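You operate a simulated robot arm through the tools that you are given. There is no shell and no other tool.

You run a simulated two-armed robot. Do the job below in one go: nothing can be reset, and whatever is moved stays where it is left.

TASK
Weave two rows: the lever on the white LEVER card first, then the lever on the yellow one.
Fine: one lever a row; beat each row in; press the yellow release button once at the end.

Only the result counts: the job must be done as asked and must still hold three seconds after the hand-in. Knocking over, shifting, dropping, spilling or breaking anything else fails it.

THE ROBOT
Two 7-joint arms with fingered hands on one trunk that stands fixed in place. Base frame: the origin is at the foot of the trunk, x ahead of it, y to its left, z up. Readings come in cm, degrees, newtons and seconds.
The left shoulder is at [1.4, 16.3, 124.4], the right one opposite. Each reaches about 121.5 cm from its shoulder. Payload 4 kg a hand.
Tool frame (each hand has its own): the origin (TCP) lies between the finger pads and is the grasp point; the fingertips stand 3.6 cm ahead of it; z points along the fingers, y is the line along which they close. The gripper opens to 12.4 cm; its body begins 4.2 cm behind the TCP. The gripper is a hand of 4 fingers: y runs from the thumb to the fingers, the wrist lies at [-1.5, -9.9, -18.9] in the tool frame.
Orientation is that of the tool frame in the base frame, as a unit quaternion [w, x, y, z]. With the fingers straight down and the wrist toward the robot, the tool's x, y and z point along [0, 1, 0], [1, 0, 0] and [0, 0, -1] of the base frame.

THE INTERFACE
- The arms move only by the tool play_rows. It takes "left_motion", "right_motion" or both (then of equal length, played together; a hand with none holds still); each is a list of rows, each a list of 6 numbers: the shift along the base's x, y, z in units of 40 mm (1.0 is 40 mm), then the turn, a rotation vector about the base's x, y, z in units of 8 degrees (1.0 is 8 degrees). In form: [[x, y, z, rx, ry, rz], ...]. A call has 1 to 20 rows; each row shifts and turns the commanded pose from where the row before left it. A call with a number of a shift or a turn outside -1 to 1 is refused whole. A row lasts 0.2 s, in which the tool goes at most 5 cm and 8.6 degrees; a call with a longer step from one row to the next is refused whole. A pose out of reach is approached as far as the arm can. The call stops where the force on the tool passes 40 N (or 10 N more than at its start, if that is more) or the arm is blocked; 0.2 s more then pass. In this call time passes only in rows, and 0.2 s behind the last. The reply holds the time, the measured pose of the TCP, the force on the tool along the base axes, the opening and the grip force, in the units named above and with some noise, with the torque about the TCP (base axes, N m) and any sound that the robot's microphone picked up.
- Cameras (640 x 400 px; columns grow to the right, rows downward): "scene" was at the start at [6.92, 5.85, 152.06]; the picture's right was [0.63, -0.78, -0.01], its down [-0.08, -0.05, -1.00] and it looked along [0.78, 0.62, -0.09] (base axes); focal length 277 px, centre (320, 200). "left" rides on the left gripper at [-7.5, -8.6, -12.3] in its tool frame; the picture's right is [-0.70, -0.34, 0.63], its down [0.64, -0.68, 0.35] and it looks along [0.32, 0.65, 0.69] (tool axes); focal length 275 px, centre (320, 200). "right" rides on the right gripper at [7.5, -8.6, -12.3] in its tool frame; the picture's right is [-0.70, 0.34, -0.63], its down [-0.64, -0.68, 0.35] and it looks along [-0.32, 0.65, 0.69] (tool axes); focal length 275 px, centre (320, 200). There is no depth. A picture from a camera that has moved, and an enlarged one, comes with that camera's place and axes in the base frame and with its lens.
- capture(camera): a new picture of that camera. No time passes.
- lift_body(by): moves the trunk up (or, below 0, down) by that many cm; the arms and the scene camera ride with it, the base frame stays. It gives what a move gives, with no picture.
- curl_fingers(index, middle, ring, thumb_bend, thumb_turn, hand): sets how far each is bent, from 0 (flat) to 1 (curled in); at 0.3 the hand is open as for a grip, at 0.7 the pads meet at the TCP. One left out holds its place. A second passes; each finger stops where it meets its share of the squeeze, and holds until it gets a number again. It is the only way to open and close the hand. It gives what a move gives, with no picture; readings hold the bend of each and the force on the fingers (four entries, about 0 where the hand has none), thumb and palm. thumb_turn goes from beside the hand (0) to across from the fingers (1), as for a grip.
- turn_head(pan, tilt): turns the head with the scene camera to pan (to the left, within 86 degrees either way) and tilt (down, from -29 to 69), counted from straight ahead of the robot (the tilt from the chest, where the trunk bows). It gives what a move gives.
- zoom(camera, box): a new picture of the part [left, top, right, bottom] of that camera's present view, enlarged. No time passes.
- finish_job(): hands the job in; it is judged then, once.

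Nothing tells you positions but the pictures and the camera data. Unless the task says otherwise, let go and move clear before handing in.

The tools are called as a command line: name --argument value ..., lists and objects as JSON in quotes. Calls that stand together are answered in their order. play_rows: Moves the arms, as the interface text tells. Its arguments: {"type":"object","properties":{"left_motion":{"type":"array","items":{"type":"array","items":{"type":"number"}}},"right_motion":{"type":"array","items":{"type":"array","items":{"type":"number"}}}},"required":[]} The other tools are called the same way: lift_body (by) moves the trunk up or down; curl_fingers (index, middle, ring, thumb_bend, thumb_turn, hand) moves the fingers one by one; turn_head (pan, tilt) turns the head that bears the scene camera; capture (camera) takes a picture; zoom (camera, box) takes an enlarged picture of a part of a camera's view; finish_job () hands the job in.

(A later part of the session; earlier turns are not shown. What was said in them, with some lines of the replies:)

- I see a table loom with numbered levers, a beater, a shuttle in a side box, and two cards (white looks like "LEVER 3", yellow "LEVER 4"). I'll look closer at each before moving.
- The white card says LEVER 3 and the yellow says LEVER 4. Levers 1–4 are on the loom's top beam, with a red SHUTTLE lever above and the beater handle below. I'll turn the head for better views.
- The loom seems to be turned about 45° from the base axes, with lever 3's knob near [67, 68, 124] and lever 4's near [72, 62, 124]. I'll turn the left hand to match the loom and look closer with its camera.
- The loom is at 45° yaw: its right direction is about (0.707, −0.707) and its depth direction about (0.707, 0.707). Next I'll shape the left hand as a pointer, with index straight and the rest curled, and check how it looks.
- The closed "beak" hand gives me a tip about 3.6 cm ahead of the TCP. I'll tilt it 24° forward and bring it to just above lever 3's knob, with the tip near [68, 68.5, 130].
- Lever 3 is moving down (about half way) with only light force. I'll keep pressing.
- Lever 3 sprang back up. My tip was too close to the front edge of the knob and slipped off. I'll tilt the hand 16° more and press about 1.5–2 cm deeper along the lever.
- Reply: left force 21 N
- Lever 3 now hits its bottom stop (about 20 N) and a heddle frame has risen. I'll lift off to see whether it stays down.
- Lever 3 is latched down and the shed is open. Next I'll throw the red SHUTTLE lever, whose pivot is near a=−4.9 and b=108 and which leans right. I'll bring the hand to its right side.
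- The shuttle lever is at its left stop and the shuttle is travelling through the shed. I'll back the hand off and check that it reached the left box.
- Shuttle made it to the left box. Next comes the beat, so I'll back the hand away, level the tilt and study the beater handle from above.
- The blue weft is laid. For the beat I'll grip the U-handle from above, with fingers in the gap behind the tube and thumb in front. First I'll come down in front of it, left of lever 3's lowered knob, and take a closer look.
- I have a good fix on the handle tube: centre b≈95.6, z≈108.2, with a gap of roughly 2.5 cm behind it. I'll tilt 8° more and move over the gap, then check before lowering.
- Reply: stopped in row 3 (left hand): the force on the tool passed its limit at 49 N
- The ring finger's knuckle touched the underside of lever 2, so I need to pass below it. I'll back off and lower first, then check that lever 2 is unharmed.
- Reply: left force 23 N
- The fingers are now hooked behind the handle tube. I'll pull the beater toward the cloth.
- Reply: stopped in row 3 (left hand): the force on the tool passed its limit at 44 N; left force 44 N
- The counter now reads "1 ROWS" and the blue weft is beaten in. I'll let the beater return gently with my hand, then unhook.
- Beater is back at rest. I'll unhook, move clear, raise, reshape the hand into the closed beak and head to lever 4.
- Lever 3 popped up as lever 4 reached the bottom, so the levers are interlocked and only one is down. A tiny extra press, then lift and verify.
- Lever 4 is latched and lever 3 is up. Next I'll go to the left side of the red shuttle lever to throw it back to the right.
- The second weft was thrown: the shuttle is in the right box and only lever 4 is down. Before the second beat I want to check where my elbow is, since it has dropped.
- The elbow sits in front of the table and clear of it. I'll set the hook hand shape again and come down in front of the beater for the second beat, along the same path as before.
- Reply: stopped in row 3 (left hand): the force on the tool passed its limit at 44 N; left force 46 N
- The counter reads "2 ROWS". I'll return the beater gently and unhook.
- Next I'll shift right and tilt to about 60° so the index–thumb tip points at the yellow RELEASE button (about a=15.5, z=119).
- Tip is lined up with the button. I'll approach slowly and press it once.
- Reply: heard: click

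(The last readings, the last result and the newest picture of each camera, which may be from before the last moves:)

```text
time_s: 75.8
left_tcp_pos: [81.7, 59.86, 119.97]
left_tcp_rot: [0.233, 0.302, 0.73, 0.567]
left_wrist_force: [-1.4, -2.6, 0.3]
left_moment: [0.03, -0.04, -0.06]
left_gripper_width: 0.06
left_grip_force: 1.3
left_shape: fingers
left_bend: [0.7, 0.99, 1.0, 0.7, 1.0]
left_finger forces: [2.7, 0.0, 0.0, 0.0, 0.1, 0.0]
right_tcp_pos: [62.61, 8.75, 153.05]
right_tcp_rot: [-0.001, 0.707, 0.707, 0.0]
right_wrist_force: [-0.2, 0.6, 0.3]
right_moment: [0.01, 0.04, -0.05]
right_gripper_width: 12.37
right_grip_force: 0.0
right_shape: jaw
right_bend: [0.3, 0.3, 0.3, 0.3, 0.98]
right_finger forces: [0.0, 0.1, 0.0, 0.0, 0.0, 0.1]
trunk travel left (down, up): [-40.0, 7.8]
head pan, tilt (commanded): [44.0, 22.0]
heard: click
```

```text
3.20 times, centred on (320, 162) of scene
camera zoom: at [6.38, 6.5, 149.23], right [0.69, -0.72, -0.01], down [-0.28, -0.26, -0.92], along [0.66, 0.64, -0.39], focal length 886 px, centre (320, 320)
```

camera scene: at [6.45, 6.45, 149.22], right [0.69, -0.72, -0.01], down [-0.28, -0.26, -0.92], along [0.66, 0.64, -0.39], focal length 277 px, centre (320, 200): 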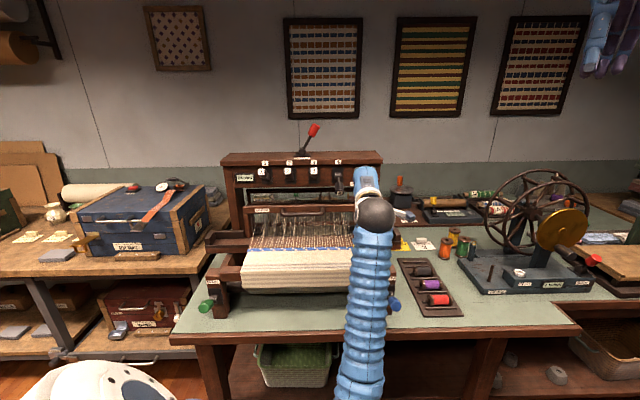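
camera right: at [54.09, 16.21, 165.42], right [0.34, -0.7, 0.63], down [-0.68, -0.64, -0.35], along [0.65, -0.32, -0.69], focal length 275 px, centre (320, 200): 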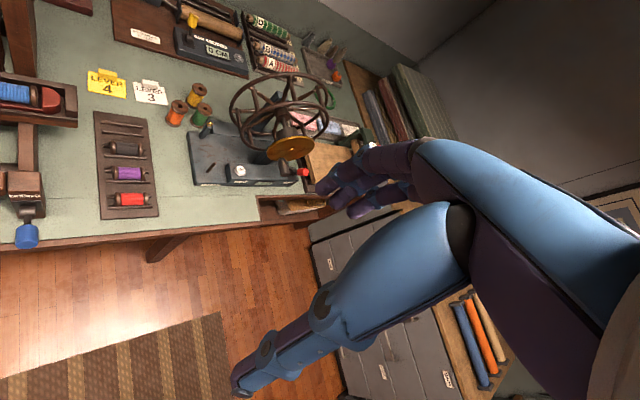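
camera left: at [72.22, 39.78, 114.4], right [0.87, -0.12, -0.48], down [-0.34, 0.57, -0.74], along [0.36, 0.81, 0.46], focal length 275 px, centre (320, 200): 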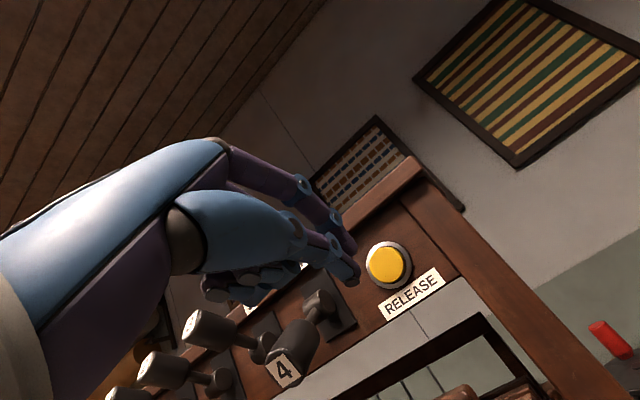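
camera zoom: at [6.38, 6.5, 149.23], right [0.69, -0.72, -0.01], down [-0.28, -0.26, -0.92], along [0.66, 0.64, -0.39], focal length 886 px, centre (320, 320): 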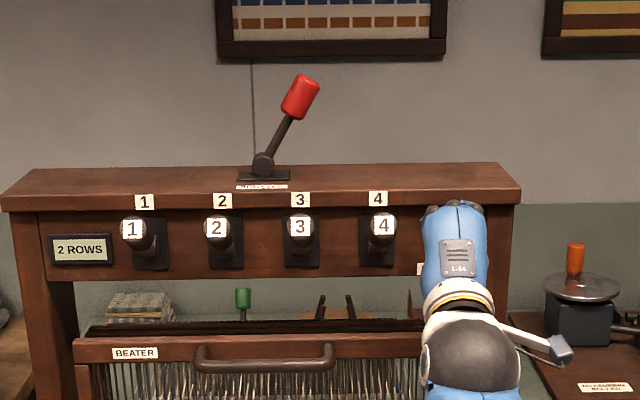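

I heard a click and lever 4 popped up, so the release worked with one press. I'll pull straight back and clear the loom.

play_rows --left_motion '[[-0.4, -0.4, 0, 0, 0, 0], [-0.7, -0.7, 0, 0, 0, 0], [-0.7, -0.7, 0.1, 0, 0, 0], [-0.7, -0.7, 0.3, -0.5, 0.5, 0], [-0.6, -0.5, 0.6, -0.707, 0.707, 0], [-0.4, -0.1, 0.8, -0.707, 0.707, 0], [-0.3, 0.3, 0.9, -0.707, 0.707, 0], [-0.3, 0.4, 0.8, -0.6, 0.6, 0], [-0.3, 0.4, 0.8, -0.6, 0.6, 0]]'

capture --camera "scene"

capture --camera "left"

zoom --camera "scene" --box '[200, 120, 440, 320]'

```text
time_s: 77.8
left_tcp_pos: [63.86, 51.97, 137.51]
left_tcp_rot: [0.106, 0.368, 0.887, 0.257]
left_wrist_force: [-0.3, -0.5, 0.6]
left_moment: [0.0, -0.01, 0.02]
left_gripper_width: 0.09
left_grip_force: 0.0
left_shape: fingers
left_bend: [0.7, 0.99, 1.0, 0.7, 1.0]
left_finger forces: [0.0, 0.0, 0.0, 0.0, 0.0, 0.0]
right_tcp_pos: [62.52, 8.71, 153.13]
right_tcp_rot: [0.0, 0.707, 0.707, 0.0]
right_wrist_force: [-0.1, 0.2, 0.3]
right_moment: [0.0, -0.04, -0.04]
right_gripper_width: 12.38
right_grip_force: 0.1
right_shape: jaw
right_bend: [0.3, 0.3, 0.3, 0.3, 0.98]
right_finger forces: [0.1, 0.1, 0.0, 0.1, 0.1, 0.1]
trunk travel left (down, up): [-40.0, 7.8]
head pan, tilt (commanded): [44.0, 22.0]
```

```text
taken
camera scene: at [6.35, 6.53, 149.24], right [0.69, -0.72, -0.01], down [-0.28, -0.26, -0.92], along [0.66, 0.64, -0.39], focal length 277 px, centre (320, 200)
```

scene: 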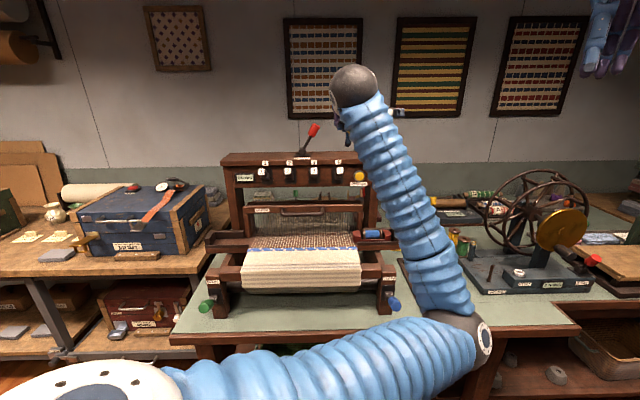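

```text
taken
camera left: at [59.41, 36.88, 143.24], right [0.53, -0.45, -0.72], down [-0.73, 0.18, -0.66], along [0.43, 0.87, -0.24], focal length 275 px, centre (320, 200)
```

left: 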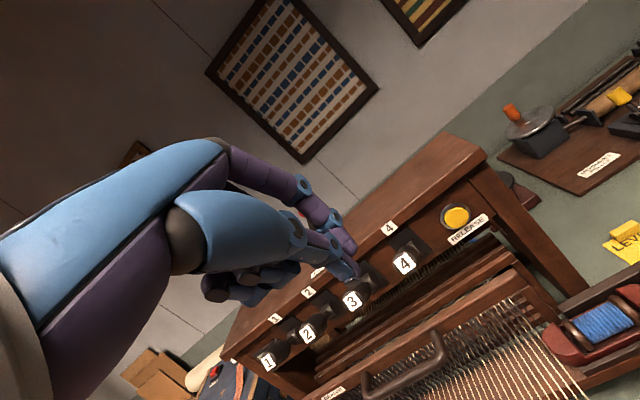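

```text
2.00 times, centred on (320, 220) of scene
camera zoom: at [6.35, 6.53, 149.24], right [0.69, -0.72, -0.01], down [-0.28, -0.26, -0.92], along [0.66, 0.64, -0.39], focal length 554 px, centre (320, 160)
```

zoom: 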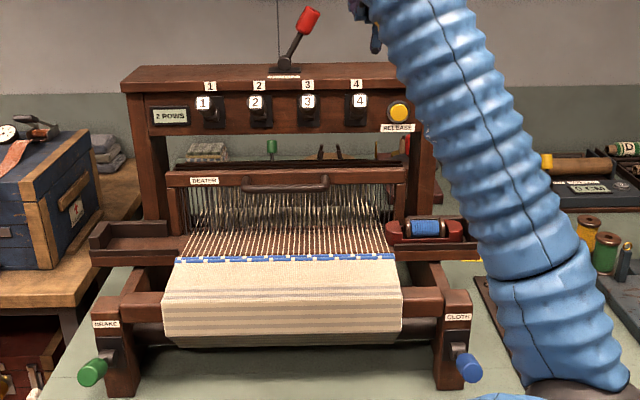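

play_rows --left_motion '[[-0.5, 0.04, 0.95, 0, 0, 0], [-0.6, 0.04, 0.95, 0, 0, 0], [-0.66, 0.04, 0.95, 0, 0, 0], [-0.66, 0.04, 0.95, -0.5, 0.5, 0], [-0.66, 0.04, 0.95, -0.707, 0.707, 0], [-0.66, 0.04, 0.95, -0.707, 0.707, 0]]'

capture --camera "scene"

capture --camera "right"

capture --camera "left"

```text
time_s: 79.2
left_tcp_pos: [49.01, 52.81, 159.73]
left_tcp_rot: [0.035, 0.382, 0.919, 0.087]
left_wrist_force: [-0.7, -0.6, 0.1]
left_moment: [0.02, -0.03, -0.02]
left_gripper_width: 0.1
left_grip_force: 0.0
left_shape: fingers
left_bend: [0.7, 0.99, 1.0, 0.7, 1.0]
left_finger forces: [0.0, 0.0, 0.0, 0.0, 0.1, 0.0]
right_tcp_pos: [62.31, 8.6, 153.38]
right_tcp_rot: [0.001, 0.707, 0.707, 0.001]
right_wrist_force: [-1.0, -0.4, 0.6]
right_moment: [0.02, -0.03, 0.0]
right_gripper_width: 12.4
right_grip_force: 0.0
right_shape: jaw
right_bend: [0.3, 0.3, 0.3, 0.3, 0.98]
right_finger forces: [0.0, 0.0, 0.0, 0.0, 0.0, 0.0]
trunk travel left (down, up): [-40.0, 7.8]
head pan, tilt (commanded): [44.0, 22.0]
```

```text
taken
camera scene: at [6.19, 6.32, 149.26], right [0.69, -0.72, -0.01], down [-0.28, -0.26, -0.92], along [0.66, 0.64, -0.38], focal length 277 px, centre (320, 200)
```

scene: 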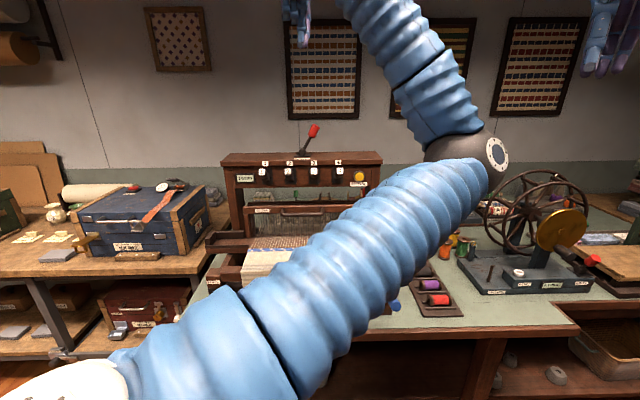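

```text
taken
camera right: at [53.84, 15.96, 165.56], right [0.34, -0.7, 0.63], down [-0.68, -0.64, -0.35], along [0.65, -0.31, -0.69], focal length 275 px, centre (320, 200)
```

right: 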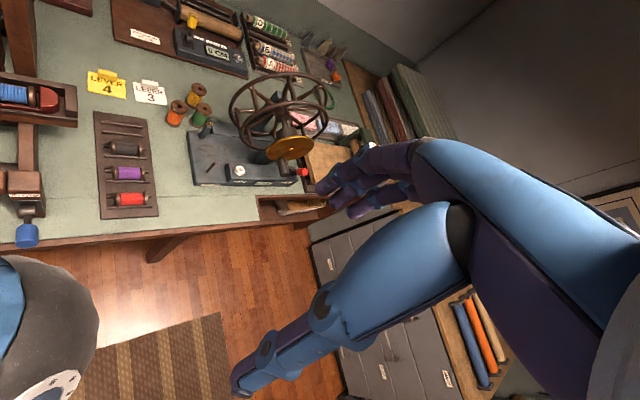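

```text
taken
camera left: at [46.78, 40.03, 170.27], right [0.34, -0.64, -0.69], down [-0.88, 0.03, -0.47], along [0.32, 0.77, -0.56], focal length 275 px, centre (320, 200)
```

left: 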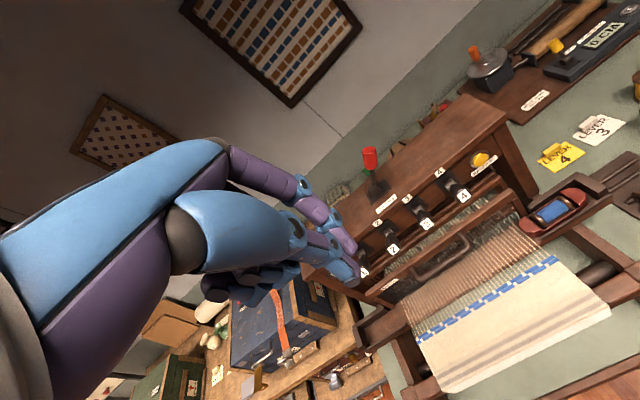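

zoom --camera "left" --box '[330, 130, 610, 320]'

zoom --camera "scene" --box '[200, 110, 400, 235]'

zoom --camera "right" --box '[0, 0, 320, 250]'

```text
2.11 times, centred on (470, 225) of left
camera zoom: at [46.78, 40.03, 170.27], right [0.34, -0.64, -0.69], down [-0.88, 0.03, -0.47], along [0.32, 0.77, -0.56], focal length 580 px, centre (4, 147)
```

zoom: 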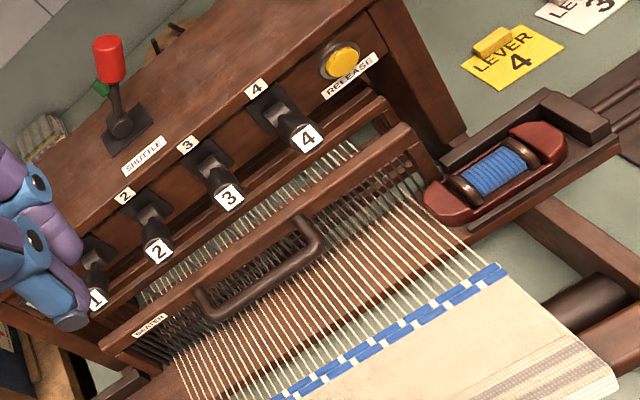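

```text
3.20 times, centred on (300, 172) of scene
camera zoom: at [6.19, 6.32, 149.26], right [0.69, -0.72, -0.01], down [-0.28, -0.26, -0.92], along [0.66, 0.64, -0.38], focal length 886 px, centre (384, 288)
```

zoom: 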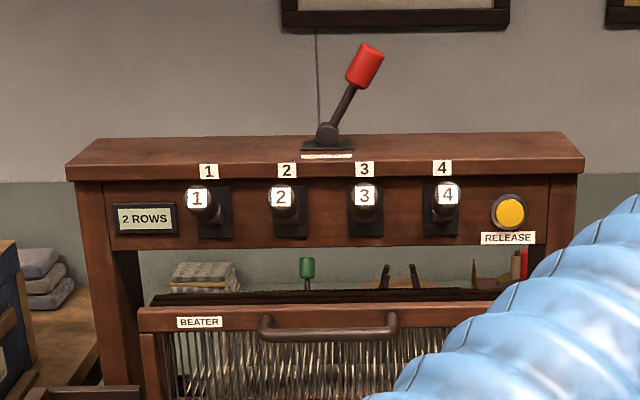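

```text
1.60 times, centred on (160, 125) of right
camera zoom: at [53.84, 15.96, 165.56], right [0.34, -0.7, 0.63], down [-0.68, -0.64, -0.35], along [0.65, -0.31, -0.69], focal length 440 px, centre (576, 320)
```

zoom: 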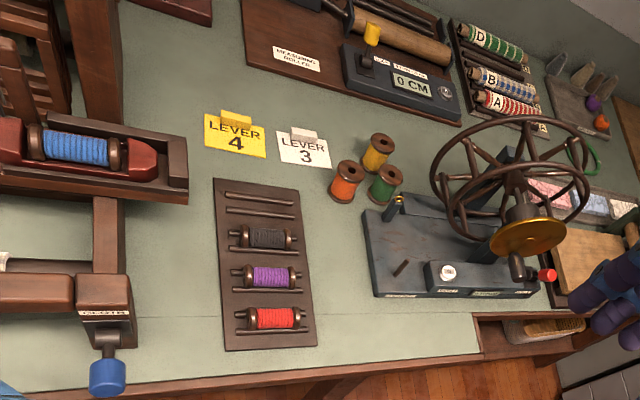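

The counter reads "2 ROWS": lever 3 was woven first, then lever 4, and both wefts are beaten in. All four levers are up after the single release press. The beater is at rest, the hand is clear and nothing around the loom has moved, so I'm handing in.

finish_job

```text
The job is handed in.
```

I wove the two rows as asked, lever 3 (white card) first and lever 4 (yellow card) second, and the job is handed in.

- **Rows:** each row had one lever down and one shuttle throw, and was beaten in. The loom's counter reads "2 ROWS".
- **Slip:** on row one, my first press on lever 3 slipped before it latched and the lever sprang back. The second press held, and I threw the shuttle only after that.
- **Release:** I pressed the yellow button once at the end. It clicked and lever 4 came up, so all four levers are now up.
- **Contact:** while reaching for the beater, my hand hit the underside of lever 2, with a peak of 49 N. Lever 2 stayed up and looks undamaged.
- **Rest of the bench:** nothing else had shifted in the final pictures. The beater is back at rest and the hand is clear of the loom.
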